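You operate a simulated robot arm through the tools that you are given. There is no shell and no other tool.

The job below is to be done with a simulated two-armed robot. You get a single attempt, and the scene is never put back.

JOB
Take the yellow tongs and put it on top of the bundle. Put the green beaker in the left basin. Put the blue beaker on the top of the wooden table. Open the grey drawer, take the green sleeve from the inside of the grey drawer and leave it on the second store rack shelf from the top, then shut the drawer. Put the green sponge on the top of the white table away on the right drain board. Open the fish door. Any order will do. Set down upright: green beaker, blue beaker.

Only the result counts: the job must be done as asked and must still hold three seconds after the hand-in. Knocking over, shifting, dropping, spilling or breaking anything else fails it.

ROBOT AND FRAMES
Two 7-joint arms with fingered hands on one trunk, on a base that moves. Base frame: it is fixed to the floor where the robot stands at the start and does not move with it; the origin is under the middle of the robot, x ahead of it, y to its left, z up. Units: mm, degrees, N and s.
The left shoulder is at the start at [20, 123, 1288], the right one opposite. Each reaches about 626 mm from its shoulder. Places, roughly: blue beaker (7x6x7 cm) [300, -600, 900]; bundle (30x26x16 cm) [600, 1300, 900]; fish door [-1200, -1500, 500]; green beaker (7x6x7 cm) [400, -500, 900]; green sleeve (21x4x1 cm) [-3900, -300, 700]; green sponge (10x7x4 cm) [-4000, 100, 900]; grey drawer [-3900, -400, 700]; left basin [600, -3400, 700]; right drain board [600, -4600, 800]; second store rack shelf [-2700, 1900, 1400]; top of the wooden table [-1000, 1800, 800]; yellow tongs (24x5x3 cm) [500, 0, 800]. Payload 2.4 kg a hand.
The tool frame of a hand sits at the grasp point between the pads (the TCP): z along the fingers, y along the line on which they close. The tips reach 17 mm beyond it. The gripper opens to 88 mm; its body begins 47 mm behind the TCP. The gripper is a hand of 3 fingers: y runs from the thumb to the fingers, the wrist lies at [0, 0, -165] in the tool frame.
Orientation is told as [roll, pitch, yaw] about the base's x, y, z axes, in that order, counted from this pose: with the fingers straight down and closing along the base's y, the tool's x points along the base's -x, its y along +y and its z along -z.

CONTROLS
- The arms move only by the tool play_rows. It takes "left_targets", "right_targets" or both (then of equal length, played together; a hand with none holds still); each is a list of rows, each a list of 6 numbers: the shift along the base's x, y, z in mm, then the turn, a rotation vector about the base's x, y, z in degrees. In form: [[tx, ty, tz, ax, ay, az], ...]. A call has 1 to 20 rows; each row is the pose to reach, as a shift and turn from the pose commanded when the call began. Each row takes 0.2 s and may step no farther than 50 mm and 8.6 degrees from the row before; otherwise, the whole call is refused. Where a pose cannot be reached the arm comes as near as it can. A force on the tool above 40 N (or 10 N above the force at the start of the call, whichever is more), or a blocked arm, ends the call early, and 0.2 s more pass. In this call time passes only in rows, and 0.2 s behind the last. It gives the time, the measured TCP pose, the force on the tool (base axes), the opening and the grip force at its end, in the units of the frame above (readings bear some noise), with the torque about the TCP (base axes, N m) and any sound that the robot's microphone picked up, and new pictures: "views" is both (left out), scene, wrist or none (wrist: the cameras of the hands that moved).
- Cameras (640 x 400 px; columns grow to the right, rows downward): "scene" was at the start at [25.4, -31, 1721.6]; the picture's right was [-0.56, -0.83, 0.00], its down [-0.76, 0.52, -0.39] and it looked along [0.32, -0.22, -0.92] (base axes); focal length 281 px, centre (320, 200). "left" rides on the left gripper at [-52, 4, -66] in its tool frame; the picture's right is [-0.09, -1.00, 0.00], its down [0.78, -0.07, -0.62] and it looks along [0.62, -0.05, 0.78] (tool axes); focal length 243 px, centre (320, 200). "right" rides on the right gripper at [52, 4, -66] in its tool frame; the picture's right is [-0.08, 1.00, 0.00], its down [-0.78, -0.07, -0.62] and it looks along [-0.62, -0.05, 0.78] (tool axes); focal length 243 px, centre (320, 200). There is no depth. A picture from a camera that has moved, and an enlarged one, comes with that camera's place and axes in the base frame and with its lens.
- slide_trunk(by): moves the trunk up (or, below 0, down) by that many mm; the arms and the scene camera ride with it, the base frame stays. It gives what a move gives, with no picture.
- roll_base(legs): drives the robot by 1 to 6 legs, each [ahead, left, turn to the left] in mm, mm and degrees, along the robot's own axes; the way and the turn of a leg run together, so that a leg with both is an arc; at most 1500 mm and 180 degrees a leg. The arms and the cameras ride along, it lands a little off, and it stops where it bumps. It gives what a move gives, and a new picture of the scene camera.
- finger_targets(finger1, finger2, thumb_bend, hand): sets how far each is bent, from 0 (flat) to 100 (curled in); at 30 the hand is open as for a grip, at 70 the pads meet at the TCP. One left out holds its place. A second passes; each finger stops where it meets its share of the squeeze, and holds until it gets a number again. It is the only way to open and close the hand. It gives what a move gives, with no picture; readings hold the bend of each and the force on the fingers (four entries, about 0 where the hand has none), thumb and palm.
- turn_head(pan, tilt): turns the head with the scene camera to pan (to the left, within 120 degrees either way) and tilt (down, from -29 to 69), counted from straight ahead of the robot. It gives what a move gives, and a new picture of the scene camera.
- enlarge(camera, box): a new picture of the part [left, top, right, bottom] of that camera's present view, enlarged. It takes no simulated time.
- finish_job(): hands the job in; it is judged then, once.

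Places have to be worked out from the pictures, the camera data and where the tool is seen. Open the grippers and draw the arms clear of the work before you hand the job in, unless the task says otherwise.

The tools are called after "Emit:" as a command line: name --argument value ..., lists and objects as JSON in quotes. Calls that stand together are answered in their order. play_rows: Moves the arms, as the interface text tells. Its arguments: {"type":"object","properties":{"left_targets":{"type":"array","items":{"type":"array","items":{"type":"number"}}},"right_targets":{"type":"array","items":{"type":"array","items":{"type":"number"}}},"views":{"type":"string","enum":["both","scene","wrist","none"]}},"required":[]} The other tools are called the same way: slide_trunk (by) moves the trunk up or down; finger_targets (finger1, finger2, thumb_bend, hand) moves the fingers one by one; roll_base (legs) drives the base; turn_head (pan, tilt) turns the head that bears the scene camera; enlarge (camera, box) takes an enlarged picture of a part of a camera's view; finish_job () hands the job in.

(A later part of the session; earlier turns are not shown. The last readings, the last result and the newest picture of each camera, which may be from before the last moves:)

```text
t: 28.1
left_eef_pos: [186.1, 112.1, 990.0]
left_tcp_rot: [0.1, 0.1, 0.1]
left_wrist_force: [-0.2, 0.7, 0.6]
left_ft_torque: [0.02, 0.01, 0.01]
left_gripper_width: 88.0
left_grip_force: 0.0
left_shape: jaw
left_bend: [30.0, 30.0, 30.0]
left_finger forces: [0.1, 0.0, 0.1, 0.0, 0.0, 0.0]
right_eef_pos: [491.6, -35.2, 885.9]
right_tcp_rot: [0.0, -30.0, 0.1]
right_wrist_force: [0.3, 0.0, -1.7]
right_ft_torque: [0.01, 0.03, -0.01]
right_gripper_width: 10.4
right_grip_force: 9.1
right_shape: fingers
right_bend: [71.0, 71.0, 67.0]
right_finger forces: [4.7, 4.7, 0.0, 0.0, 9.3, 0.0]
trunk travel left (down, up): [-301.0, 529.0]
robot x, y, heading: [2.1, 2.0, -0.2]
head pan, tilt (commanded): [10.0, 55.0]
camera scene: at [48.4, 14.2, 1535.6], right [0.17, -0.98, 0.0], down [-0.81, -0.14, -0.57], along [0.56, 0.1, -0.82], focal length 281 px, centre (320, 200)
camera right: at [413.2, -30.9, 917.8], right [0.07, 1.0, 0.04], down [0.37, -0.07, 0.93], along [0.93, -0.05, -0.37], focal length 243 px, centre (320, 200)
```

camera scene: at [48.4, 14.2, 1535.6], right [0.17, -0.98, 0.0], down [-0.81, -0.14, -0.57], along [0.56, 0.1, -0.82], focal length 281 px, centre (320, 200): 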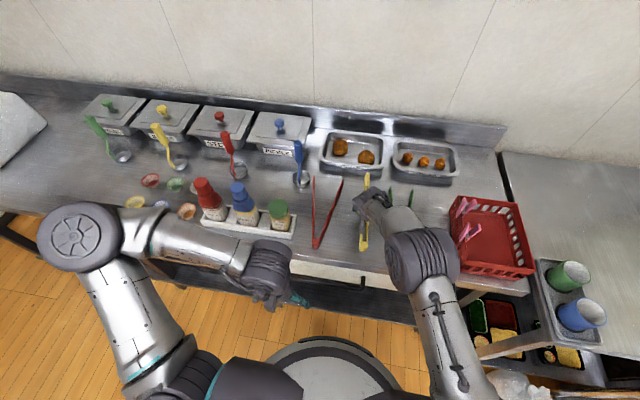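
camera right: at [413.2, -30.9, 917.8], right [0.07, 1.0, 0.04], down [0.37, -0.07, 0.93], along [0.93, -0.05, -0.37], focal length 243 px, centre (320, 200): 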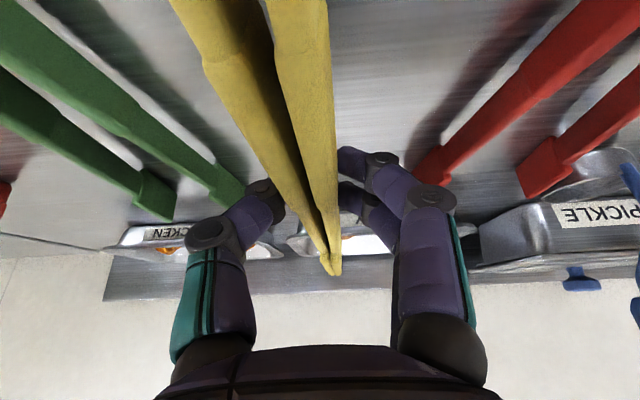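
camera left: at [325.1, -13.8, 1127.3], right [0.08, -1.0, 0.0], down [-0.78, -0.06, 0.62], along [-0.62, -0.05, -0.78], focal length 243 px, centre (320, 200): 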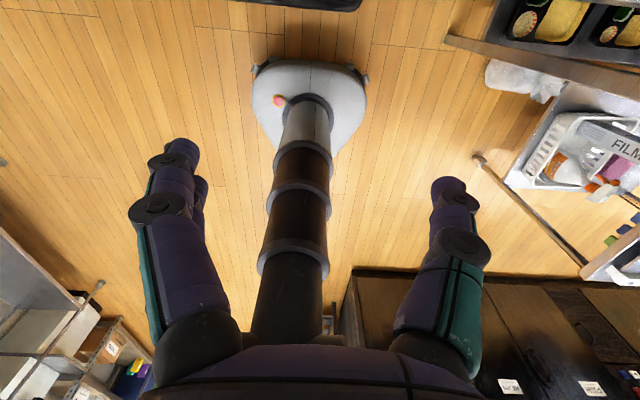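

The tongs closed together and lifted with the hand. I raise the trunk by 200 mm to clear everything on the counter, and retract the right hand a bit before driving left.

Emit:
slide_trunk --by 200

Emit:
play_rows --right_targets '[[-30, 0, 0, 0, 0, 0], [-60, 0, 0, 0, 0, 0], [-90, 0, 0, 0, 0, 0], [-120, 0, 0, 0, 0, 0]]' --views "none"

Emit:
roll_base --legs '[[0, 1000, 0]]'

Emit:
turn_head --pan 25 --tilt 45

```text
t: 30.2
left_eef_pos: [186.7, 112.6, 1190.8]
left_tcp_rot: [0.0, 0.1, -0.1]
left_wrist_force: [-0.7, 0.9, 0.3]
left_ft_torque: [0.02, 0.01, 0.01]
left_gripper_width: 88.1
left_grip_force: 0.0
left_shape: jaw
left_bend: [30.0, 30.0, 30.0]
left_finger forces: [0.0, 0.1, 0.0, 0.0, 0.1, 0.1]
right_eef_pos: [491.6, -35.2, 1085.7]
right_tcp_rot: [0.0, -30.0, 0.0]
right_wrist_force: [-0.2, -0.6, -0.7]
right_ft_torque: [0.01, -0.02, -0.03]
right_gripper_width: 10.6
right_grip_force: 9.2
right_shape: fingers
right_bend: [71.0, 71.0, 67.0]
right_finger forces: [4.7, 4.6, 0.0, 0.0, 9.3, 0.0]
trunk travel left (down, up): [-501.0, 329.0]
robot x, y, heading: [1.6, -0.1, -0.1]
head pan, tilt (commanded): [10.0, 55.0]
```

```text
t: 31.2
left_eef_pos: [186.6, 111.9, 1190.3]
left_tcp_rot: [0.0, 0.1, 0.0]
left_wrist_force: [0.3, -0.3, -0.2]
left_ft_torque: [0.03, -0.01, 0.01]
left_gripper_width: 88.0
left_grip_force: 0.2
left_shape: jaw
left_bend: [30.0, 30.0, 30.0]
left_finger forces: [0.0, 0.0, 0.0, 0.0, 0.0, 0.0]
right_eef_pos: [373.6, -35.0, 1086.8]
right_tcp_rot: [0.0, -29.9, 0.0]
right_wrist_force: [-0.8, -0.3, -0.3]
right_ft_torque: [0.0, 0.0, 0.03]
right_gripper_width: 10.5
right_grip_force: 9.1
right_shape: fingers
right_bend: [71.0, 71.0, 67.0]
right_finger forces: [4.5, 4.4, 0.0, 0.0, 9.2, 0.1]
trunk travel left (down, up): [-501.0, 329.0]
robot x, y, heading: [0.7, -2.8, -0.1]
head pan, tilt (commanded): [10.0, 55.0]
```

```text
t: 36.5
left_eef_pos: [186.3, 1123.3, 1189.6]
left_tcp_rot: [-0.2, 0.0, 0.0]
left_wrist_force: [-0.7, 0.2, -0.6]
left_ft_torque: [0.0, -0.02, 0.0]
left_gripper_width: 88.1
left_grip_force: 0.0
left_shape: jaw
left_bend: [30.0, 30.0, 30.0]
left_finger forces: [0.0, 0.1, 0.0, 0.0, 0.0, 0.0]
right_eef_pos: [372.2, 978.9, 1086.0]
right_tcp_rot: [-0.1, -30.0, 0.1]
right_wrist_force: [-1.0, 0.0, -0.7]
right_ft_torque: [0.02, -0.04, -0.02]
right_gripper_width: 10.5
right_grip_force: 8.5
right_shape: fingers
right_bend: [71.0, 71.0, 67.0]
right_finger forces: [4.4, 4.5, 0.1, 0.0, 9.1, 0.0]
trunk travel left (down, up): [-501.0, 329.0]
robot x, y, heading: [1.6, 1009.4, 0.4]
head pan, tilt (commanded): [10.0, 55.0]
camera scene: at [48.6, 1026.0, 1735.6], right [0.17, -0.98, 0.0], down [-0.81, -0.14, -0.57], along [0.56, 0.1, -0.82], focal length 281 px, centre (320, 200)
```

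scene: 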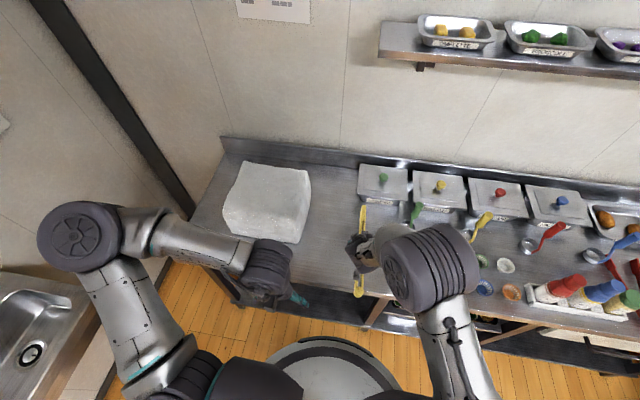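

```text
t: 37.2
left_eef_pos: [186.7, 1124.6, 1189.8]
left_tcp_rot: [0.0, 0.1, 0.0]
left_wrist_force: [0.1, 0.6, 0.6]
left_ft_torque: [-0.01, -0.04, 0.0]
left_gripper_width: 87.9
left_grip_force: 0.1
left_shape: jaw
left_bend: [30.0, 30.0, 30.0]
left_finger forces: [0.0, 0.0, 0.0, 0.0, 0.0, 0.0]
right_eef_pos: [372.5, 977.1, 1086.8]
right_tcp_rot: [0.0, -30.0, 0.0]
right_wrist_force: [0.8, -0.4, -0.6]
right_ft_torque: [-0.01, -0.03, -0.01]
right_gripper_width: 10.3
right_grip_force: 8.7
right_shape: fingers
right_bend: [71.0, 71.0, 67.0]
right_finger forces: [4.5, 4.5, 0.1, 0.0, 9.2, 0.0]
trunk travel left (down, up): [-501.0, 329.0]
robot x, y, heading: [-1.5, 1012.2, 0.1]
head pan, tilt (commanded): [25.0, 45.0]
camera scene: at [51.4, 1047.2, 1748.9], right [0.42, -0.91, 0.0], down [-0.64, -0.3, -0.71], along [0.64, 0.3, -0.71], focal length 281 px, centre (320, 200)
```

scene: 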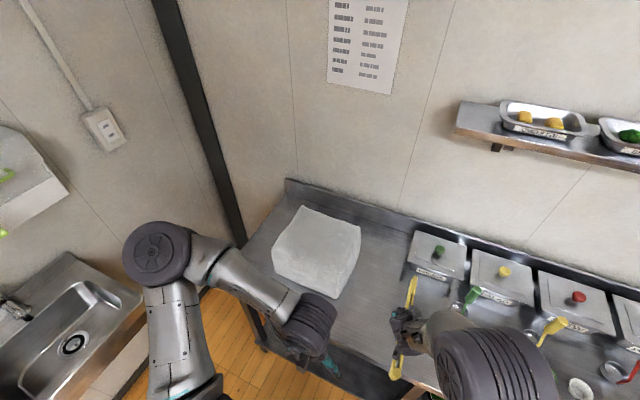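

The bundle is in view at the counter's left end. I zoom in to see its top face.

Emit:
enlarge --camera "scene" --box '[220, 170, 440, 310]'

```text
2.86 times, centred on (330, 240) of scene
camera zoom: at [51.4, 1047.2, 1748.9], right [0.42, -0.91, 0.0], down [-0.64, -0.3, -0.71], along [0.64, 0.3, -0.71], focal length 802 px, centre (291, 86)
```

zoom: 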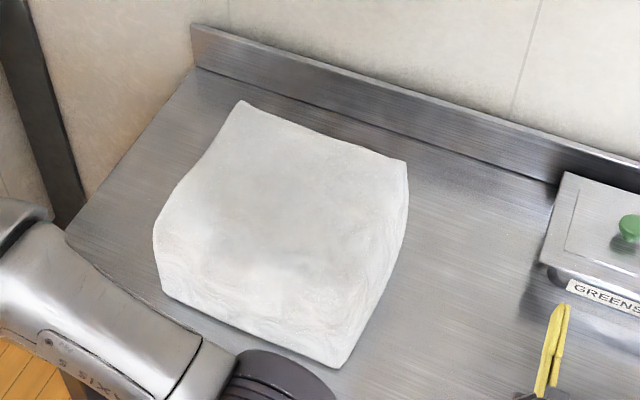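

The bundle spans about x 470–690, y 1180–1420, top near z 990. I'll drive 315 mm more to the left and turn 25° left to bring the right shoulder nearer; the hand stays high and clear.

Emit:
roll_base --legs '[[15, 315, 0], [0, 0, 25]]'

Emit:
turn_head --pan -10 --tilt 55

```text
t: 40.6
left_eef_pos: [135.0, 1503.4, 1189.9]
left_tcp_rot: [0.0, 0.1, 25.3]
left_wrist_force: [-0.1, 0.4, 0.2]
left_ft_torque: [0.0, 0.0, 0.01]
left_gripper_width: 87.9
left_grip_force: 0.1
left_shape: jaw
left_bend: [30.0, 30.0, 30.0]
left_finger forces: [0.1, 0.1, 0.0, 0.0, 0.0, 0.0]
right_eef_pos: [366.4, 1450.7, 1085.9]
right_tcp_rot: [0.0, -30.0, 25.4]
right_wrist_force: [-0.8, -0.2, -0.6]
right_ft_torque: [-0.01, -0.02, -0.01]
right_gripper_width: 10.4
right_grip_force: 9.1
right_shape: fingers
right_bend: [71.0, 71.0, 67.0]
right_finger forces: [4.5, 4.5, 0.1, 0.1, 9.1, 0.1]
trunk travel left (down, up): [-501.0, 329.0]
robot x, y, heading: [16.3, 1320.7, 25.2]
head pan, tilt (commanded): [25.0, 45.0]
camera scene: at [45.4, 1378.1, 1749.0], right [0.77, -0.64, 0.0], down [-0.45, -0.54, -0.71], along [0.45, 0.54, -0.71], focal length 281 px, centre (320, 200)
```

scene: 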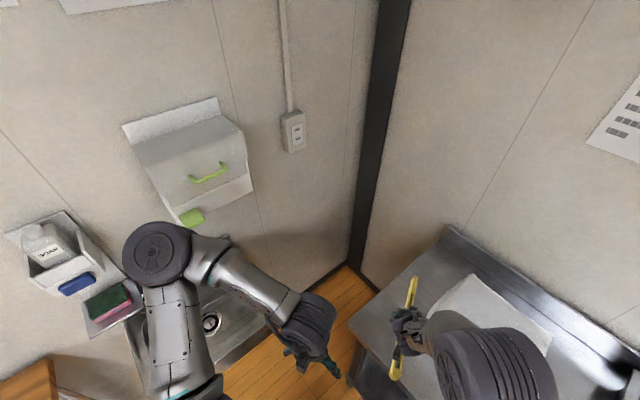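

```text
t: 41.6
left_eef_pos: [135.0, 1503.3, 1190.3]
left_tcp_rot: [0.1, 0.1, 25.3]
left_wrist_force: [-0.1, 0.3, -0.6]
left_ft_torque: [0.02, -0.03, 0.01]
left_gripper_width: 88.0
left_grip_force: 0.0
left_shape: jaw
left_bend: [30.0, 30.0, 30.0]
left_finger forces: [0.0, 0.1, 0.0, 0.0, 0.1, 0.0]
right_eef_pos: [366.4, 1450.0, 1086.0]
right_tcp_rot: [0.0, -30.0, 25.4]
right_wrist_force: [-0.1, 1.3, -1.2]
right_ft_torque: [-0.01, 0.0, -0.02]
right_gripper_width: 10.3
right_grip_force: 9.0
right_shape: fingers
right_bend: [71.0, 71.0, 67.0]
right_finger forces: [4.5, 4.5, 0.0, 0.0, 9.0, 0.0]
trunk travel left (down, up): [-501.0, 329.0]
robot x, y, heading: [14.9, 1323.5, 25.2]
head pan, tilt (commanded): [-10.0, 55.0]
camera scene: at [63.1, 1334.7, 1735.6], right [0.27, -0.96, 0.0], down [-0.79, -0.22, -0.57], along [0.55, 0.15, -0.82], focal length 281 px, centre (320, 200)
```

scene: 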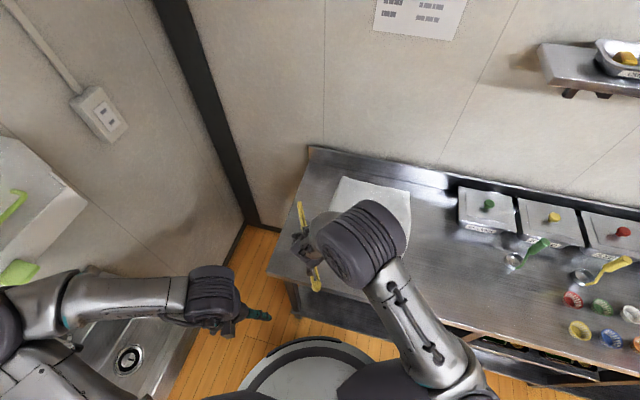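

Now I move the right hand horizontally (z stays 1086) over the bundle's centre.

Emit:
play_rows --right_targets '[[35, -28, 0, 0, 0, 0], [70, -56, 0, 0, 0, 0], [105, -84, 0, 0, 0, 0], [140, -110, 0, 0, 0, 0], [170, -132, 0, 0, 0, 0], [196, -150, 0, 0, 0, 0]]' --views "both"

```text
t: 43.0
left_eef_pos: [135.7, 1503.3, 1189.7]
left_tcp_rot: [0.0, 0.1, 25.3]
left_wrist_force: [0.5, 0.3, -0.4]
left_ft_torque: [0.01, 0.01, 0.0]
left_gripper_width: 87.8
left_grip_force: 0.1
left_shape: jaw
left_bend: [30.0, 30.0, 30.0]
left_finger forces: [0.0, 0.0, 0.0, 0.1, 0.0, 0.1]
right_eef_pos: [562.0, 1302.1, 1083.5]
right_tcp_rot: [0.0, -30.0, 25.4]
right_wrist_force: [0.0, 0.5, -1.1]
right_ft_torque: [0.03, 0.0, -0.01]
right_gripper_width: 10.4
right_grip_force: 9.1
right_shape: fingers
right_bend: [71.0, 72.0, 67.0]
right_finger forces: [4.5, 4.6, 0.0, 0.0, 9.1, 0.0]
trunk travel left (down, up): [-501.0, 329.0]
robot x, y, heading: [14.9, 1325.0, 25.5]
head pan, tilt (commanded): [-10.0, 55.0]
camera scene: at [63.7, 1334.6, 1735.5], right [0.26, -0.96, 0.0], down [-0.79, -0.22, -0.57], along [0.55, 0.15, -0.82], focal length 281 px, centre (320, 200)
camera right: at [489.6, 1273.3, 1115.5], right [-0.36, 0.93, 0.04], down [0.36, 0.1, 0.93], along [0.86, 0.35, -0.37], focal length 243 px, centre (320, 200)
```

scene: 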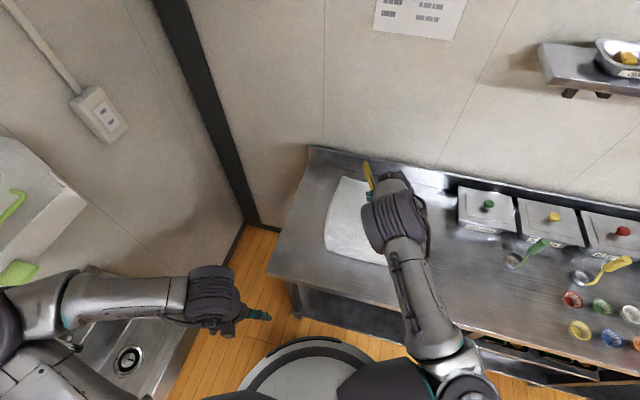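
right: 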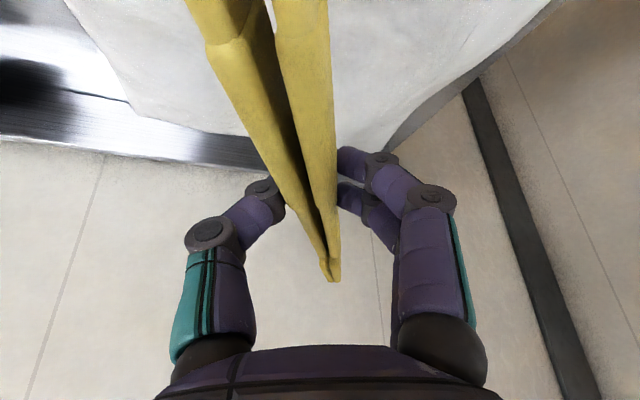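

The tongs are over the bundle centre. I lower the hand in stages toward the top, watching the force.

Emit:
play_rows --right_targets '[[0, 0, -20, 0, 0, 0], [0, 0, -40, 0, 0, 0], [0, 0, -60, 0, 0, 0]]' --views "both"

```text
t: 43.8
left_eef_pos: [135.3, 1502.9, 1188.5]
left_tcp_rot: [0.0, 0.1, 25.4]
left_wrist_force: [-0.1, -0.4, -0.3]
left_ft_torque: [0.01, -0.04, 0.01]
left_gripper_width: 88.1
left_grip_force: 0.0
left_shape: jaw
left_bend: [30.0, 30.0, 30.0]
left_finger forces: [0.0, 0.1, 0.0, 0.1, 0.1, 0.0]
right_eef_pos: [562.7, 1301.1, 1025.7]
right_tcp_rot: [0.1, -29.9, 25.3]
right_wrist_force: [0.4, -0.7, -0.2]
right_ft_torque: [0.02, 0.03, 0.0]
right_gripper_width: 10.0
right_grip_force: 9.1
right_shape: fingers
right_bend: [71.0, 72.0, 67.0]
right_finger forces: [4.5, 4.6, 0.1, 0.1, 9.1, 0.0]
trunk travel left (down, up): [-501.0, 329.0]
robot x, y, heading: [10.0, 1323.9, 25.4]
head pan, tilt (commanded): [-10.0, 55.0]
camera scene: at [63.7, 1334.4, 1735.5], right [0.26, -0.96, 0.0], down [-0.79, -0.22, -0.57], along [0.55, 0.15, -0.82], focal length 281 px, centre (320, 200)
camera right: at [489.8, 1272.3, 1057.1], right [-0.36, 0.93, 0.04], down [0.36, 0.1, 0.93], along [0.86, 0.35, -0.37], focal length 243 px, centre (320, 200)
```

scene: 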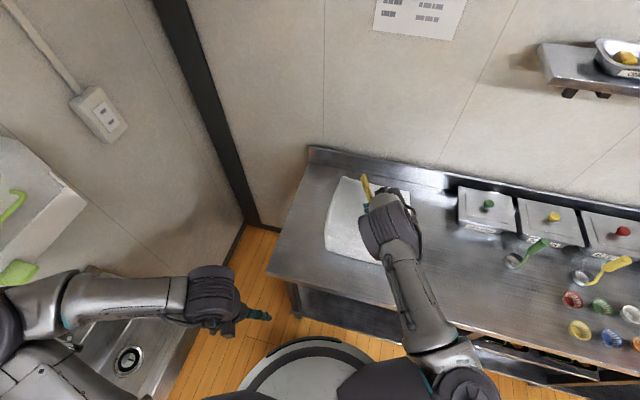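
right: 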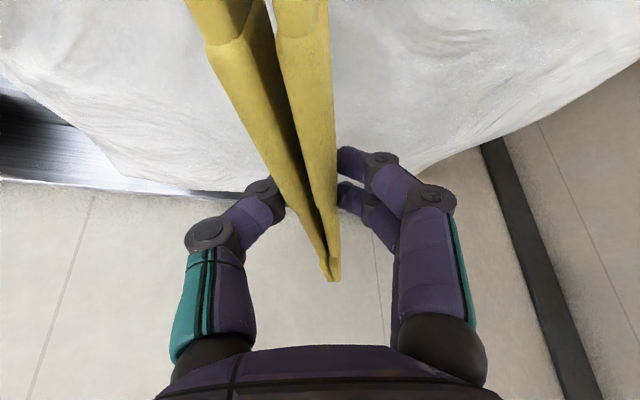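

Not yet in contact. I keep lowering in small steps, checking the vertical force.

Emit:
play_rows --right_targets '[[0, 0, -6, 0, 0, 0], [0, 0, -12, 0, 0, 0]]' --views "wrist"

```text
t: 44.4
left_eef_pos: [134.9, 1504.2, 1189.3]
left_tcp_rot: [0.0, 0.2, 25.3]
left_wrist_force: [0.4, -0.6, 0.3]
left_ft_torque: [-0.01, -0.01, 0.0]
left_gripper_width: 87.8
left_grip_force: 0.0
left_shape: jaw
left_bend: [30.0, 30.0, 30.0]
left_finger forces: [0.1, 0.0, 0.0, 0.1, 0.1, 0.1]
right_eef_pos: [562.1, 1301.2, 1013.7]
right_tcp_rot: [0.0, -30.0, 25.4]
right_wrist_force: [0.5, -0.2, -1.6]
right_ft_torque: [0.02, 0.02, 0.03]
right_gripper_width: 10.2
right_grip_force: 8.8
right_shape: fingers
right_bend: [71.0, 72.0, 67.0]
right_finger forces: [4.5, 4.5, 0.1, 0.0, 9.0, 0.0]
trunk travel left (down, up): [-501.0, 329.0]
robot x, y, heading: [11.9, 1319.7, 25.4]
head pan, tilt (commanded): [-10.0, 55.0]
camera right: at [490.0, 1271.8, 1045.8], right [-0.36, 0.93, 0.04], down [0.36, 0.1, 0.93], along [0.86, 0.35, -0.37], focal length 243 px, centre (320, 200)
```

right: 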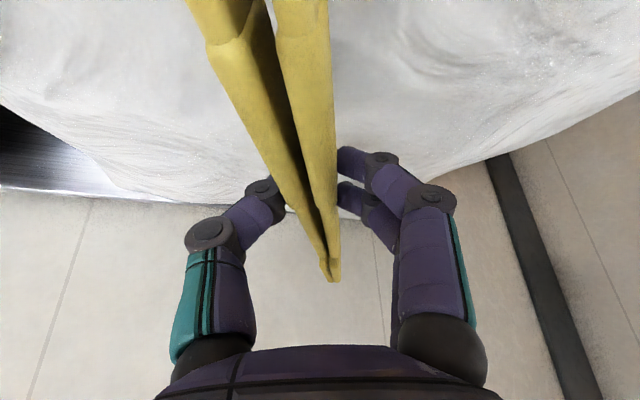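

Still free; the back edge suggests the top is near z 970. I continue down.

Emit:
play_rows --right_targets '[[0, 0, -6, 0, 0, 0], [0, 0, -12, 0, 0, 0]]' --views "none"

Emit:
play_rows --right_targets '[[0, 0, -4, 0, 0, 0], [0, 0, -8, 0, 0, 0]]' --views "wrist"

```text
t: 45.0
left_eef_pos: [134.4, 1504.0, 1189.9]
left_tcp_rot: [0.0, 0.1, 25.3]
left_wrist_force: [0.5, -0.7, -0.9]
left_ft_torque: [0.05, 0.0, -0.01]
left_gripper_width: 87.9
left_grip_force: 0.0
left_shape: jaw
left_bend: [30.0, 30.0, 30.0]
left_finger forces: [0.0, 0.0, 0.1, 0.0, 0.0, 0.0]
right_eef_pos: [563.7, 1301.5, 1001.9]
right_tcp_rot: [0.1, -29.9, 25.5]
right_wrist_force: [-0.4, 0.5, -0.2]
right_ft_torque: [-0.03, 0.05, 0.0]
right_gripper_width: 10.0
right_grip_force: 9.6
right_shape: fingers
right_bend: [71.0, 72.0, 67.0]
right_finger forces: [5.0, 4.3, 0.0, 0.0, 9.3, 0.1]
trunk travel left (down, up): [-501.0, 329.0]
robot x, y, heading: [12.7, 1321.1, 25.1]
head pan, tilt (commanded): [-10.0, 55.0]
```

```text
t: 45.6
left_eef_pos: [133.0, 1503.7, 1189.6]
left_tcp_rot: [-0.2, 0.1, 25.3]
left_wrist_force: [-0.4, -0.6, -0.8]
left_ft_torque: [0.0, -0.01, 0.03]
left_gripper_width: 87.8
left_grip_force: 0.0
left_shape: jaw
left_bend: [30.0, 30.0, 30.0]
left_finger forces: [0.0, 0.0, 0.0, 0.0, 0.0, 0.0]
right_eef_pos: [561.9, 1303.2, 996.9]
right_tcp_rot: [-0.2, -30.3, 25.4]
right_wrist_force: [-0.1, 1.4, 19.4]
right_ft_torque: [0.07, -0.06, -0.04]
right_gripper_width: 9.7
right_grip_force: 15.5
right_shape: fingers
right_bend: [73.0, 72.0, 68.0]
right_finger forces: [15.0, 5.0, 0.0, 0.1, 11.1, 0.0]
trunk travel left (down, up): [-501.0, 329.0]
robot x, y, heading: [14.6, 1325.4, 25.2]
head pan, tilt (commanded): [-10.0, 55.0]
camera right: at [490.1, 1272.9, 1028.5], right [-0.36, 0.93, 0.04], down [0.35, 0.1, 0.93], along [0.86, 0.35, -0.36], focal length 243 px, centre (320, 200)
```

right: 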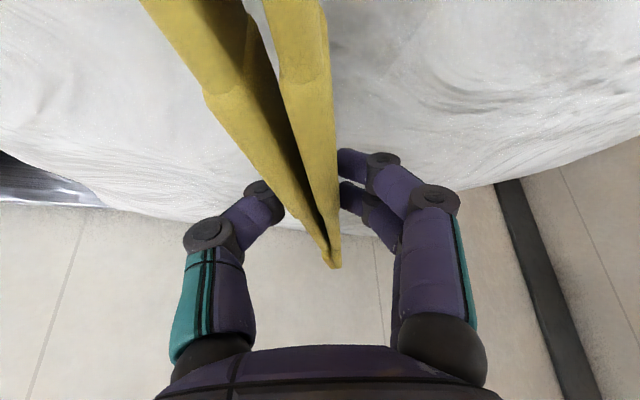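

Contact at z ≈ 997 (19 N). I ease up 3 mm and open the fingers in steps.

Emit:
play_rows --right_targets '[[0, 0, 4, 0, 0, 0]]' --views "none"

Emit:
finger_targets --hand "right" --finger1 55 --finger2 55 --thumb_bend 55

Emit:
finger_targets --hand "right" --finger1 30 --finger2 30 --thumb_bend 30

Emit:
enlarge --camera "right" --box '[0, 0, 640, 400]'

```text
t: 46.0
left_eef_pos: [134.7, 1504.0, 1189.5]
left_tcp_rot: [0.1, 0.1, 25.3]
left_wrist_force: [-0.3, 0.0, -0.6]
left_ft_torque: [0.0, 0.01, 0.0]
left_gripper_width: 87.9
left_grip_force: 0.1
left_shape: jaw
left_bend: [30.0, 30.0, 30.0]
left_finger forces: [0.1, 0.0, 0.1, 0.1, 0.1, 0.1]
right_eef_pos: [561.9, 1301.1, 998.1]
right_tcp_rot: [-0.1, -30.0, 25.5]
right_wrist_force: [1.8, 1.9, 6.9]
right_ft_torque: [-0.01, -0.06, 0.01]
right_gripper_width: 9.8
right_grip_force: 9.7
right_shape: fingers
right_bend: [72.0, 72.0, 68.0]
right_finger forces: [5.0, 5.0, 0.1, 0.0, 9.3, 0.0]
trunk travel left (down, up): [-501.0, 329.0]
robot x, y, heading: [13.6, 1319.9, 25.5]
head pan, tilt (commanded): [-10.0, 55.0]
```

```text
t: 47.0
left_eef_pos: [132.5, 1503.4, 1189.3]
left_tcp_rot: [0.0, 0.1, 25.3]
left_wrist_force: [0.1, -0.5, 0.0]
left_ft_torque: [-0.01, 0.0, 0.01]
left_gripper_width: 87.8
left_grip_force: 0.1
left_shape: jaw
left_bend: [30.0, 30.0, 30.0]
left_finger forces: [0.0, 0.0, 0.0, 0.0, 0.0, 0.0]
right_eef_pos: [562.1, 1299.9, 999.0]
right_tcp_rot: [0.0, -30.0, 25.4]
right_wrist_force: [0.0, -4.0, 12.5]
right_ft_torque: [0.01, 0.04, 0.04]
right_gripper_width: 24.6
right_grip_force: 8.1
right_shape: fingers
right_bend: [68.0, 55.0, 53.0]
right_finger forces: [13.2, 0.0, 0.0, 0.1, 3.1, 0.0]
trunk travel left (down, up): [-501.0, 329.0]
robot x, y, heading: [14.5, 1321.7, 25.3]
head pan, tilt (commanded): [-10.0, 55.0]
```

```text
t: 48.0
left_eef_pos: [134.7, 1504.2, 1189.6]
left_tcp_rot: [-0.1, 0.1, 25.2]
left_wrist_force: [0.2, -0.2, -0.2]
left_ft_torque: [0.0, 0.04, -0.02]
left_gripper_width: 88.1
left_grip_force: 0.0
left_shape: jaw
left_bend: [30.0, 30.0, 30.0]
left_finger forces: [0.0, 0.0, 0.0, 0.0, 0.1, 0.0]
right_eef_pos: [562.0, 1300.9, 997.9]
right_tcp_rot: [0.0, -29.9, 25.4]
right_wrist_force: [0.1, 0.0, 0.5]
right_ft_torque: [0.03, 0.0, -0.02]
right_gripper_width: 84.5
right_grip_force: 0.4
right_shape: fingers
right_bend: [30.0, 30.0, 30.0]
right_finger forces: [0.0, 0.0, 0.0, 0.0, 0.2, 0.1]
trunk travel left (down, up): [-501.0, 329.0]
robot x, y, heading: [14.7, 1322.7, 25.3]
head pan, tilt (commanded): [-10.0, 55.0]
```

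```text
1.00 times, centred on (320, 200) of right (not enlarged: the box is as wide or as high as the picture)
camera zoom: at [489.7, 1271.8, 1030.1], right [-0.36, 0.93, 0.04], down [0.36, 0.1, 0.93], along [0.86, 0.35, -0.37], focal length 243 px, centre (320, 200)
```

zoom: 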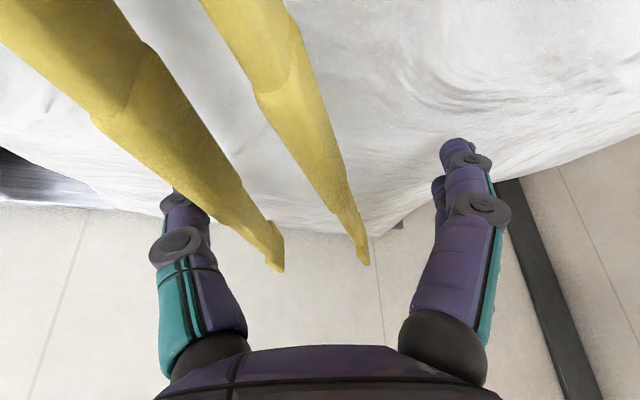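

The tongs opened and rest on the bundle, with one leg close to the thumb. I shift the hand 10 mm to the thumb side to clear it, then lift straight up.

Emit:
play_rows --right_targets '[[4, -9, 0, 0, 0, 0], [4, -9, 20, 0, 0, 0], [4, -9, 50, 0, 0, 0], [4, -9, 90, 0, 0, 0]]' --views "both"

```text
t: 49.0
left_eef_pos: [134.0, 1504.0, 1189.8]
left_tcp_rot: [-0.1, 0.0, 25.4]
left_wrist_force: [0.0, 0.8, 0.1]
left_ft_torque: [0.0, 0.01, 0.01]
left_gripper_width: 88.3
left_grip_force: 0.1
left_shape: jaw
left_bend: [30.0, 30.0, 30.0]
left_finger forces: [0.0, 0.0, 0.0, 0.0, 0.0, 0.0]
right_eef_pos: [565.6, 1290.6, 1085.6]
right_tcp_rot: [-0.1, -30.0, 25.4]
right_wrist_force: [-1.1, 0.8, 0.4]
right_ft_torque: [0.02, -0.01, 0.01]
right_gripper_width: 84.3
right_grip_force: 0.0
right_shape: fingers
right_bend: [30.0, 30.0, 30.0]
right_finger forces: [0.1, 0.1, 0.0, 0.1, 0.0, 0.1]
trunk travel left (down, up): [-501.0, 329.0]
robot x, y, heading: [11.2, 1319.4, 25.2]
head pan, tilt (commanded): [-10.0, 55.0]
camera scene: at [62.6, 1334.7, 1735.6], right [0.26, -0.96, 0.0], down [-0.79, -0.22, -0.57], along [0.55, 0.15, -0.82], focal length 281 px, centre (320, 200)
camera right: at [493.4, 1261.6, 1117.8], right [-0.36, 0.93, 0.04], down [0.36, 0.1, 0.93], along [0.86, 0.35, -0.37], focal length 243 px, centre (320, 200)
```

scene: 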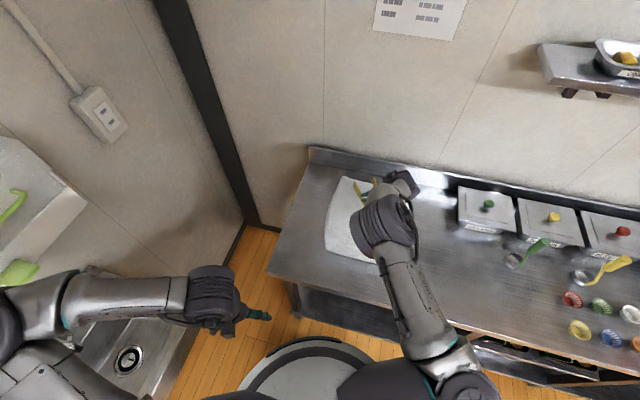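
right: 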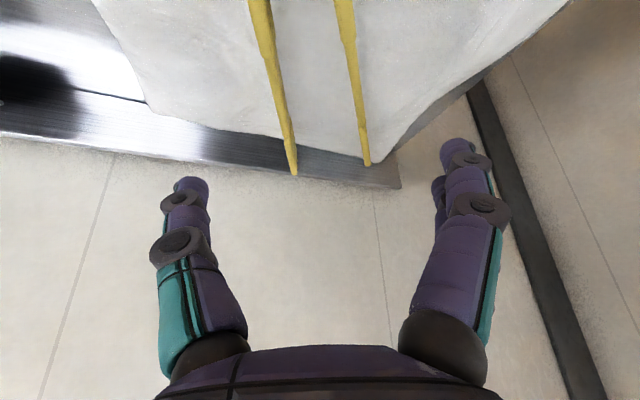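

The tongs lie on the bundle. I retract the right arm back the way it came and check the tongs with the scene camera.

Emit:
play_rows --right_targets '[[-20, 10, 30, 0, 0, 0], [-55, 38, 50, 0, 0, 0], [-90, 66, 60, 0, 0, 0], [-125, 94, 60, 0, 0, 0], [-160, 122, 60, 0, 0, 0], [-200, 140, 60, 0, 0, 0]]' --views "none"

Emit:
turn_head --pan -20 --tilt 45

Emit:
enlarge --camera "scene" --box '[200, 100, 480, 300]'

```text
t: 50.4
left_eef_pos: [134.5, 1501.2, 1189.2]
left_tcp_rot: [0.0, 0.2, 25.3]
left_wrist_force: [0.1, -0.7, 0.1]
left_ft_torque: [-0.01, -0.01, -0.03]
left_gripper_width: 87.9
left_grip_force: 0.1
left_shape: jaw
left_bend: [30.0, 30.0, 30.0]
left_finger forces: [0.1, 0.0, 0.0, 0.0, 0.0, 0.1]
right_eef_pos: [368.0, 1417.0, 1153.3]
right_tcp_rot: [0.5, -30.0, 25.4]
right_wrist_force: [-0.5, -0.3, -0.1]
right_ft_torque: [0.0, -0.03, -0.01]
right_gripper_width: 84.3
right_grip_force: 0.0
right_shape: fingers
right_bend: [30.0, 30.0, 30.0]
right_finger forces: [0.0, 0.0, 0.1, 0.1, 0.1, 0.0]
right hand out of reach, approached as far as the arm can: row 6
trunk travel left (down, up): [-501.0, 329.0]
robot x, y, heading: [11.9, 1322.9, 25.2]
head pan, tilt (commanded): [-10.0, 55.0]
```

```text
t: 51.1
left_eef_pos: [134.9, 1504.4, 1189.1]
left_tcp_rot: [0.0, 0.1, 25.3]
left_wrist_force: [-0.5, -0.4, 0.1]
left_ft_torque: [0.0, -0.01, 0.02]
left_gripper_width: 88.0
left_grip_force: 0.0
left_shape: jaw
left_bend: [30.0, 30.0, 30.0]
left_finger forces: [0.0, 0.1, 0.0, 0.0, 0.0, 0.0]
right_eef_pos: [369.6, 1417.0, 1151.9]
right_tcp_rot: [0.3, -29.9, 25.3]
right_wrist_force: [0.4, -0.2, -0.1]
right_ft_torque: [-0.01, 0.05, -0.04]
right_gripper_width: 84.6
right_grip_force: 0.0
right_shape: fingers
right_bend: [30.0, 30.0, 30.0]
right_finger forces: [0.0, 0.0, 0.0, 0.1, 0.1, 0.1]
trunk travel left (down, up): [-501.0, 329.0]
robot x, y, heading: [17.1, 1323.6, 25.3]
head pan, tilt (commanded): [-20.0, 45.0]
camera scene: at [74.6, 1323.2, 1748.9], right [0.09, -1.0, 0.0], down [-0.7, -0.07, -0.71], along [0.7, 0.07, -0.71], focal length 281 px, centre (320, 200)
```

scene: 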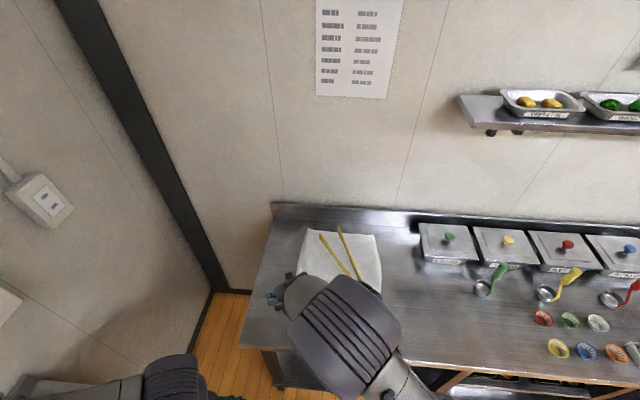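

```text
2.00 times, centred on (340, 200) of scene
camera zoom: at [74.6, 1323.2, 1748.9], right [0.09, -1.0, 0.0], down [-0.7, -0.07, -0.71], along [0.7, 0.07, -0.71], focal length 561 px, centre (280, 200)
```

zoom: 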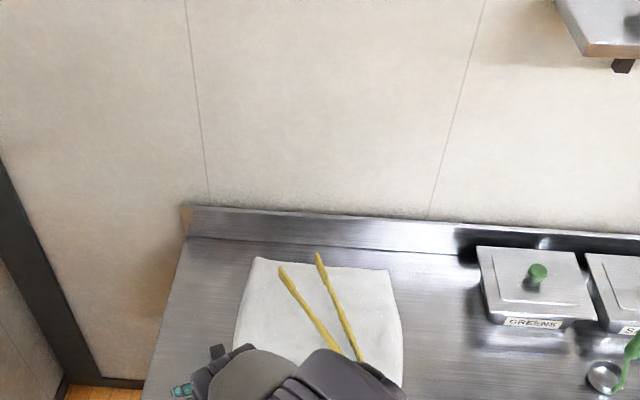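

The tongs rest safely on the bundle. Now I drive back to the right for the beakers, ending near [−20, −220] facing straight ahead.

Emit:
roll_base --legs '[[0, 0, -25], [-35, -770, 0], [0, -760, 0]]'

Emit:
turn_head --pan -50 --tilt 50

```text
t: 60.4
left_eef_pos: [192.2, -109.6, 1189.5]
left_tcp_rot: [0.0, 0.1, 1.0]
left_wrist_force: [-0.6, 0.0, -0.4]
left_ft_torque: [-0.03, -0.01, -0.03]
left_gripper_width: 88.0
left_grip_force: 0.1
left_shape: jaw
left_bend: [30.0, 30.0, 30.0]
left_finger forces: [0.1, 0.0, 0.0, 0.0, 0.0, 0.1]
right_eef_pos: [370.9, -285.4, 1152.1]
right_tcp_rot: [0.3, -29.9, 1.1]
right_wrist_force: [0.3, -1.3, 0.4]
right_ft_torque: [-0.02, 0.01, -0.03]
right_gripper_width: 84.7
right_grip_force: 0.1
right_shape: fingers
right_bend: [30.0, 30.0, 30.0]
right_finger forces: [0.0, 0.0, 0.0, 0.0, 0.0, 0.0]
trunk travel left (down, up): [-501.0, 329.0]
robot x, y, heading: [6.7, -227.2, 1.2]
head pan, tilt (commanded): [-20.0, 45.0]
camera scene: at [62.7, -250.7, 1749.0], right [-0.32, -0.95, 0.0], down [-0.67, 0.23, -0.71], along [0.67, -0.23, -0.71], focal length 281 px, centre (320, 200)
```

scene: 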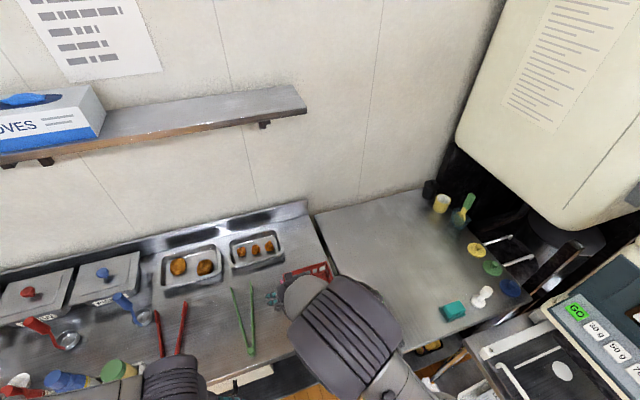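

```text
t: 61.3
left_eef_pos: [192.7, -108.9, 1189.6]
left_tcp_rot: [0.0, 0.1, 1.1]
left_wrist_force: [0.2, 0.1, 0.8]
left_ft_torque: [0.02, 0.02, -0.05]
left_gripper_width: 87.8
left_grip_force: 0.0
left_shape: jaw
left_bend: [30.0, 30.0, 30.0]
left_finger forces: [0.0, 0.0, 0.0, 0.1, 0.1, 0.1]
right_eef_pos: [371.5, -284.6, 1152.4]
right_tcp_rot: [0.4, -29.8, 1.2]
right_wrist_force: [0.3, -0.4, -0.3]
right_ft_torque: [0.02, 0.05, -0.04]
right_gripper_width: 84.6
right_grip_force: 0.0
right_shape: fingers
right_bend: [30.0, 30.0, 30.0]
right_finger forces: [0.0, 0.0, 0.0, 0.1, 0.1, 0.0]
trunk travel left (down, up): [-501.0, 329.0]
robot x, y, heading: [7.7, -226.6, 1.0]
head pan, tilt (commanded): [-50.0, 50.0]
camera scene: at [36.5, -281.8, 1742.1], right [-0.75, -0.66, 0.0], down [-0.5, 0.58, -0.64], along [0.42, -0.48, -0.77], focal length 281 px, centre (320, 200)
```

scene: 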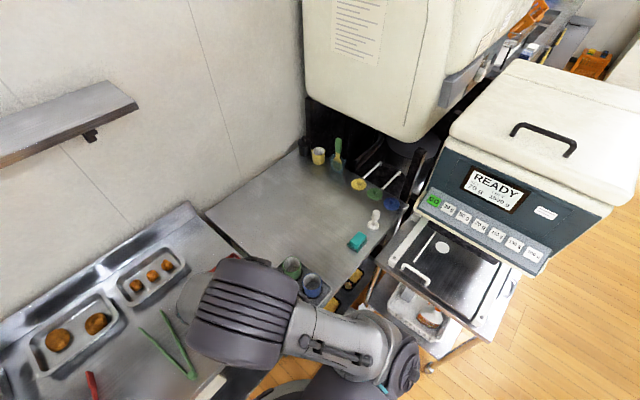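

Both beakers are visible near [386, −531] and [298, −540]. I bring the right hand, fingers straight down, to above and just short of the blue beaker to look with the wrist camera.

Emit:
play_rows --right_targets '[[-14, -36, -10, 0, 5, 0], [-28, -72, -25, 0, 10, 0], [-42, -108, -40, 0, 15, 0], [-56, -144, -55, 0, 20, 0], [-70, -180, -70, 0, 25, 0], [-81, -215, -85, 0, 30, 0]]' --views "both"

```text
t: 62.7
left_eef_pos: [193.1, -110.2, 1190.2]
left_tcp_rot: [0.0, 0.1, 1.1]
left_wrist_force: [-0.3, -0.3, -0.3]
left_ft_torque: [-0.02, -0.01, 0.0]
left_gripper_width: 87.9
left_grip_force: 0.1
left_shape: jaw
left_bend: [30.0, 30.0, 30.0]
left_finger forces: [0.1, 0.1, 0.0, 0.1, 0.0, 0.1]
right_eef_pos: [287.1, -500.5, 1066.3]
right_tcp_rot: [1.0, 0.2, 0.9]
right_wrist_force: [0.6, 1.1, 0.0]
right_ft_torque: [-0.03, 0.0, 0.03]
right_gripper_width: 84.7
right_grip_force: 0.1
right_shape: fingers
right_bend: [30.0, 30.0, 30.0]
right_finger forces: [0.1, 0.0, 0.0, 0.0, 0.0, 0.1]
trunk travel left (down, up): [-501.0, 329.0]
robot x, y, heading: [6.9, -227.3, 1.1]
head pan, tilt (commanded): [-50.0, 50.0]
camera scene: at [36.9, -282.5, 1742.0], right [-0.75, -0.66, 0.0], down [-0.5, 0.58, -0.64], along [0.42, -0.48, -0.77], focal length 281 px, centre (320, 200)
camera right: at [235.4, -496.8, 1132.8], right [0.07, 1.0, 0.02], down [0.78, -0.06, 0.62], along [0.62, -0.03, -0.79], focal length 243 px, centre (320, 200)
```

scene: 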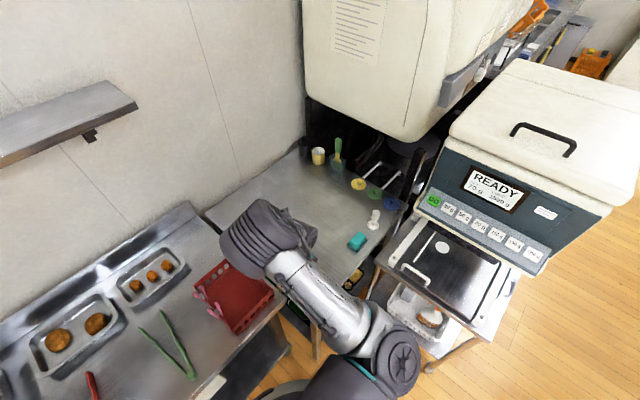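
right: 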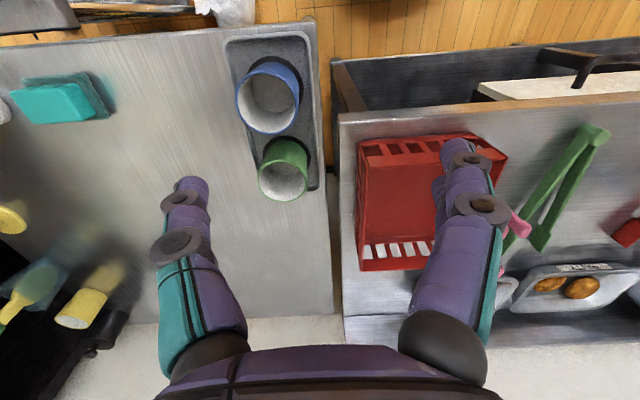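

The wrist camera shows blue's rim centred near [304, −549] and green's near [390, −548], both about 60 mm wide. I move over the blue beaker at z ≈ 960.

Emit:
play_rows --right_targets '[[6, -16, -30, -0.3, 0, 0], [12, -32, -65, -0.7, 0, 0], [17, -48, -106, -1, 0, 0]]' --views "wrist"

```text
t: 63.5
left_eef_pos: [193.2, -108.4, 1188.8]
left_tcp_rot: [0.0, 0.2, 1.0]
left_wrist_force: [-0.1, -0.4, 0.1]
left_ft_torque: [0.03, -0.01, 0.0]
left_gripper_width: 88.1
left_grip_force: 0.0
left_shape: jaw
left_bend: [30.0, 30.0, 30.0]
left_finger forces: [0.0, 0.1, 0.0, 0.0, 0.1, 0.1]
right_eef_pos: [305.5, -548.6, 961.9]
right_tcp_rot: [-0.1, 0.3, 0.9]
right_wrist_force: [-0.3, -0.3, 0.3]
right_ft_torque: [0.0, 0.0, 0.01]
right_gripper_width: 84.4
right_grip_force: 0.0
right_shape: fingers
right_bend: [30.0, 30.0, 30.0]
right_finger forces: [0.1, 0.1, 0.0, 0.0, 0.1, 0.0]
trunk travel left (down, up): [-501.0, 329.0]
robot x, y, heading: [12.4, -227.0, 1.2]
head pan, tilt (commanded): [-50.0, 50.0]
camera right: at [252.7, -544.5, 1028.6], right [0.07, 1.0, 0.0], down [0.78, -0.05, 0.62], along [0.62, -0.04, -0.79], focal length 243 px, centre (320, 200)
```

right: 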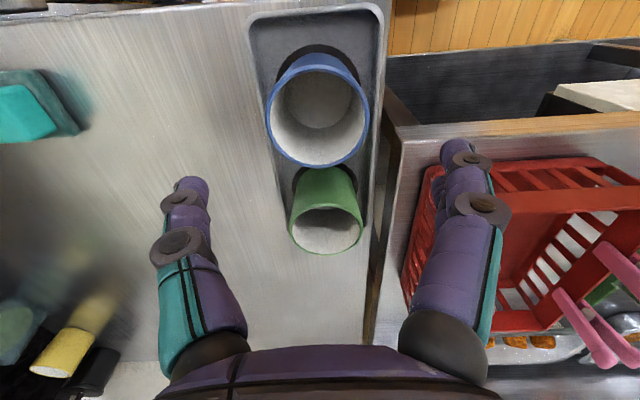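

Blue's rim is at about [300, −549, 887]. I narrow the fingers slightly (to about 76 mm) to keep clear of the basket, then lower over the beaker.

Emit:
finger_targets --hand "right" --finger1 34 --finger2 34 --thumb_bend 34

Emit:
play_rows --right_targets '[[-5, 0, -25, 0, 0, 0], [-5, 0, -50, 0, 0, 0]]' --views "both"

```text
t: 64.5
left_eef_pos: [192.0, -109.4, 1189.9]
left_tcp_rot: [0.0, 0.1, 1.1]
left_wrist_force: [0.3, -0.2, -0.6]
left_ft_torque: [0.02, -0.01, 0.02]
left_gripper_width: 87.9
left_grip_force: 0.1
left_shape: jaw
left_bend: [30.0, 30.0, 30.0]
left_finger forces: [0.0, 0.0, 0.0, 0.0, 0.0, 0.0]
right_eef_pos: [304.5, -547.3, 961.7]
right_tcp_rot: [-0.2, 0.1, 0.9]
right_wrist_force: [0.1, -0.6, -0.1]
right_ft_torque: [0.04, 0.02, 0.03]
right_gripper_width: 76.5
right_grip_force: 0.1
right_shape: fingers
right_bend: [34.0, 34.0, 34.0]
right_finger forces: [0.0, 0.0, 0.0, 0.0, 0.0, 0.0]
trunk travel left (down, up): [-501.0, 329.0]
robot x, y, heading: [12.7, -224.0, 1.1]
head pan, tilt (commanded): [-50.0, 50.0]
```

```text
t: 65.1
left_eef_pos: [192.3, -108.3, 1188.6]
left_tcp_rot: [0.1, 0.1, 1.0]
left_wrist_force: [0.1, 0.9, -0.4]
left_ft_torque: [0.0, -0.02, -0.02]
left_gripper_width: 87.8
left_grip_force: 0.0
left_shape: jaw
left_bend: [30.0, 30.0, 30.0]
left_finger forces: [0.0, 0.0, 0.1, 0.1, 0.0, 0.0]
right_eef_pos: [299.9, -548.5, 910.6]
right_tcp_rot: [-0.1, 0.2, 1.0]
right_wrist_force: [-0.5, 0.2, -0.2]
right_ft_torque: [-0.02, 0.03, 0.01]
right_gripper_width: 76.2
right_grip_force: 0.0
right_shape: fingers
right_bend: [34.0, 34.0, 34.0]
right_finger forces: [0.0, 0.0, 0.0, 0.1, 0.0, 0.0]
trunk travel left (down, up): [-501.0, 329.0]
robot x, y, heading: [6.7, -225.5, 1.2]
head pan, tilt (commanded): [-50.0, 50.0]
camera scene: at [36.5, -282.1, 1742.1], right [-0.75, -0.66, 0.0], down [-0.5, 0.58, -0.64], along [0.42, -0.48, -0.77], focal length 281 px, centre (320, 200)
camera right: at [247.8, -544.2, 978.1], right [0.07, 1.0, 0.0], down [0.78, -0.05, 0.62], along [0.62, -0.04, -0.79], focal length 243 px, centre (320, 200)
```

scene: 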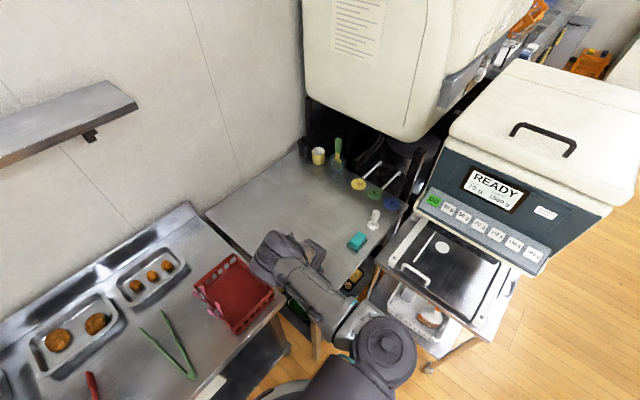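
right: 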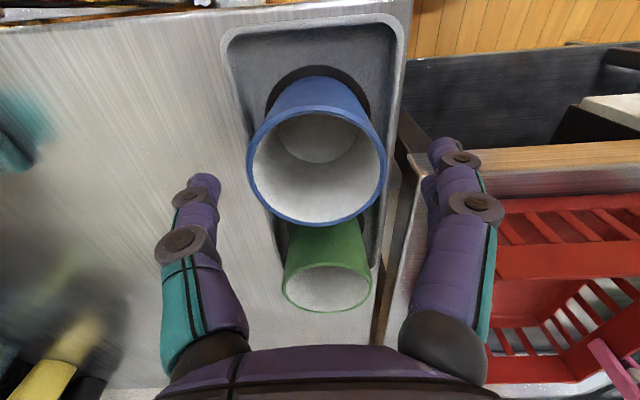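

Centred well: rim at [301, −549, 886]. I lower 42 mm more so the pads lie about 20 mm below the rim.

Emit:
play_rows --right_targets '[[1, 0, -15, 0, 0, 0], [1, 0, -30, 0, 0, 0], [1, 0, -43, 0, 0, 0]]' --views "wrist"

```text
t: 65.9
left_eef_pos: [192.9, -110.0, 1189.9]
left_tcp_rot: [0.0, 0.1, 1.1]
left_wrist_force: [0.1, -0.2, -0.2]
left_ft_torque: [0.01, 0.05, 0.01]
left_gripper_width: 88.0
left_grip_force: 0.0
left_shape: jaw
left_bend: [30.0, 30.0, 30.0]
left_finger forces: [0.0, 0.1, 0.1, 0.0, 0.0, 0.0]
right_eef_pos: [302.1, -547.4, 867.6]
right_tcp_rot: [-0.1, 0.2, 0.9]
right_wrist_force: [0.3, 0.4, 1.4]
right_ft_torque: [0.01, -0.04, 0.02]
right_gripper_width: 76.4
right_grip_force: 0.5
right_shape: fingers
right_bend: [34.0, 34.0, 34.0]
right_finger forces: [0.0, 0.0, 0.1, 0.0, 0.5, 0.0]
trunk travel left (down, up): [-501.0, 329.0]
robot x, y, heading: [11.6, -224.7, 1.3]
head pan, tilt (commanded): [-50.0, 50.0]
camera right: at [250.3, -544.2, 935.0], right [0.07, 1.0, 0.0], down [0.78, -0.05, 0.62], along [0.62, -0.04, -0.79], focal length 243 px, centre (320, 200)
```

right: 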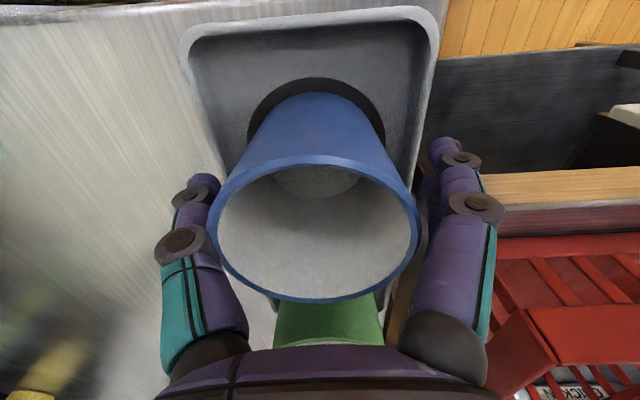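

The beaker sits between thumb and fingers. I close the fingers gently, then firmer.

Emit:
finger_targets --hand "right" --finger1 48 --finger2 48 --thumb_bend 48

Emit:
enlarge --camera "right" --box '[0, 0, 640, 400]'

```text
t: 66.9
left_eef_pos: [191.3, -109.7, 1190.0]
left_tcp_rot: [-0.1, 0.1, 1.2]
left_wrist_force: [-0.3, -0.2, 0.3]
left_ft_torque: [0.02, -0.01, 0.03]
left_gripper_width: 87.8
left_grip_force: 0.1
left_shape: jaw
left_bend: [30.0, 30.0, 30.0]
left_finger forces: [0.1, 0.1, 0.0, 0.1, 0.0, 0.1]
right_eef_pos: [302.8, -548.1, 868.0]
right_tcp_rot: [-0.1, 0.2, 1.0]
right_wrist_force: [0.4, 0.3, 0.1]
right_ft_torque: [0.06, -0.03, 0.01]
right_gripper_width: 50.9
right_grip_force: 3.4
right_shape: fingers
right_bend: [46.0, 45.0, 47.0]
right_finger forces: [1.5, 2.0, 0.0, 0.1, 3.8, 0.0]
trunk travel left (down, up): [-501.0, 329.0]
robot x, y, heading: [6.7, -224.4, 1.1]
head pan, tilt (commanded): [-50.0, 50.0]
```

```text
1.00 times, centred on (320, 200) of right (not enlarged: the box is as wide or as high as the picture)
camera zoom: at [250.3, -544.1, 935.2], right [0.07, 1.0, 0.0], down [0.78, -0.05, 0.62], along [0.62, -0.04, -0.79], focal length 243 px, centre (320, 200)
```

zoom: 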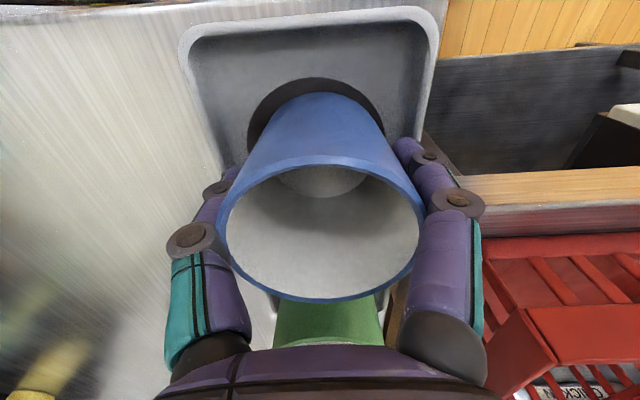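

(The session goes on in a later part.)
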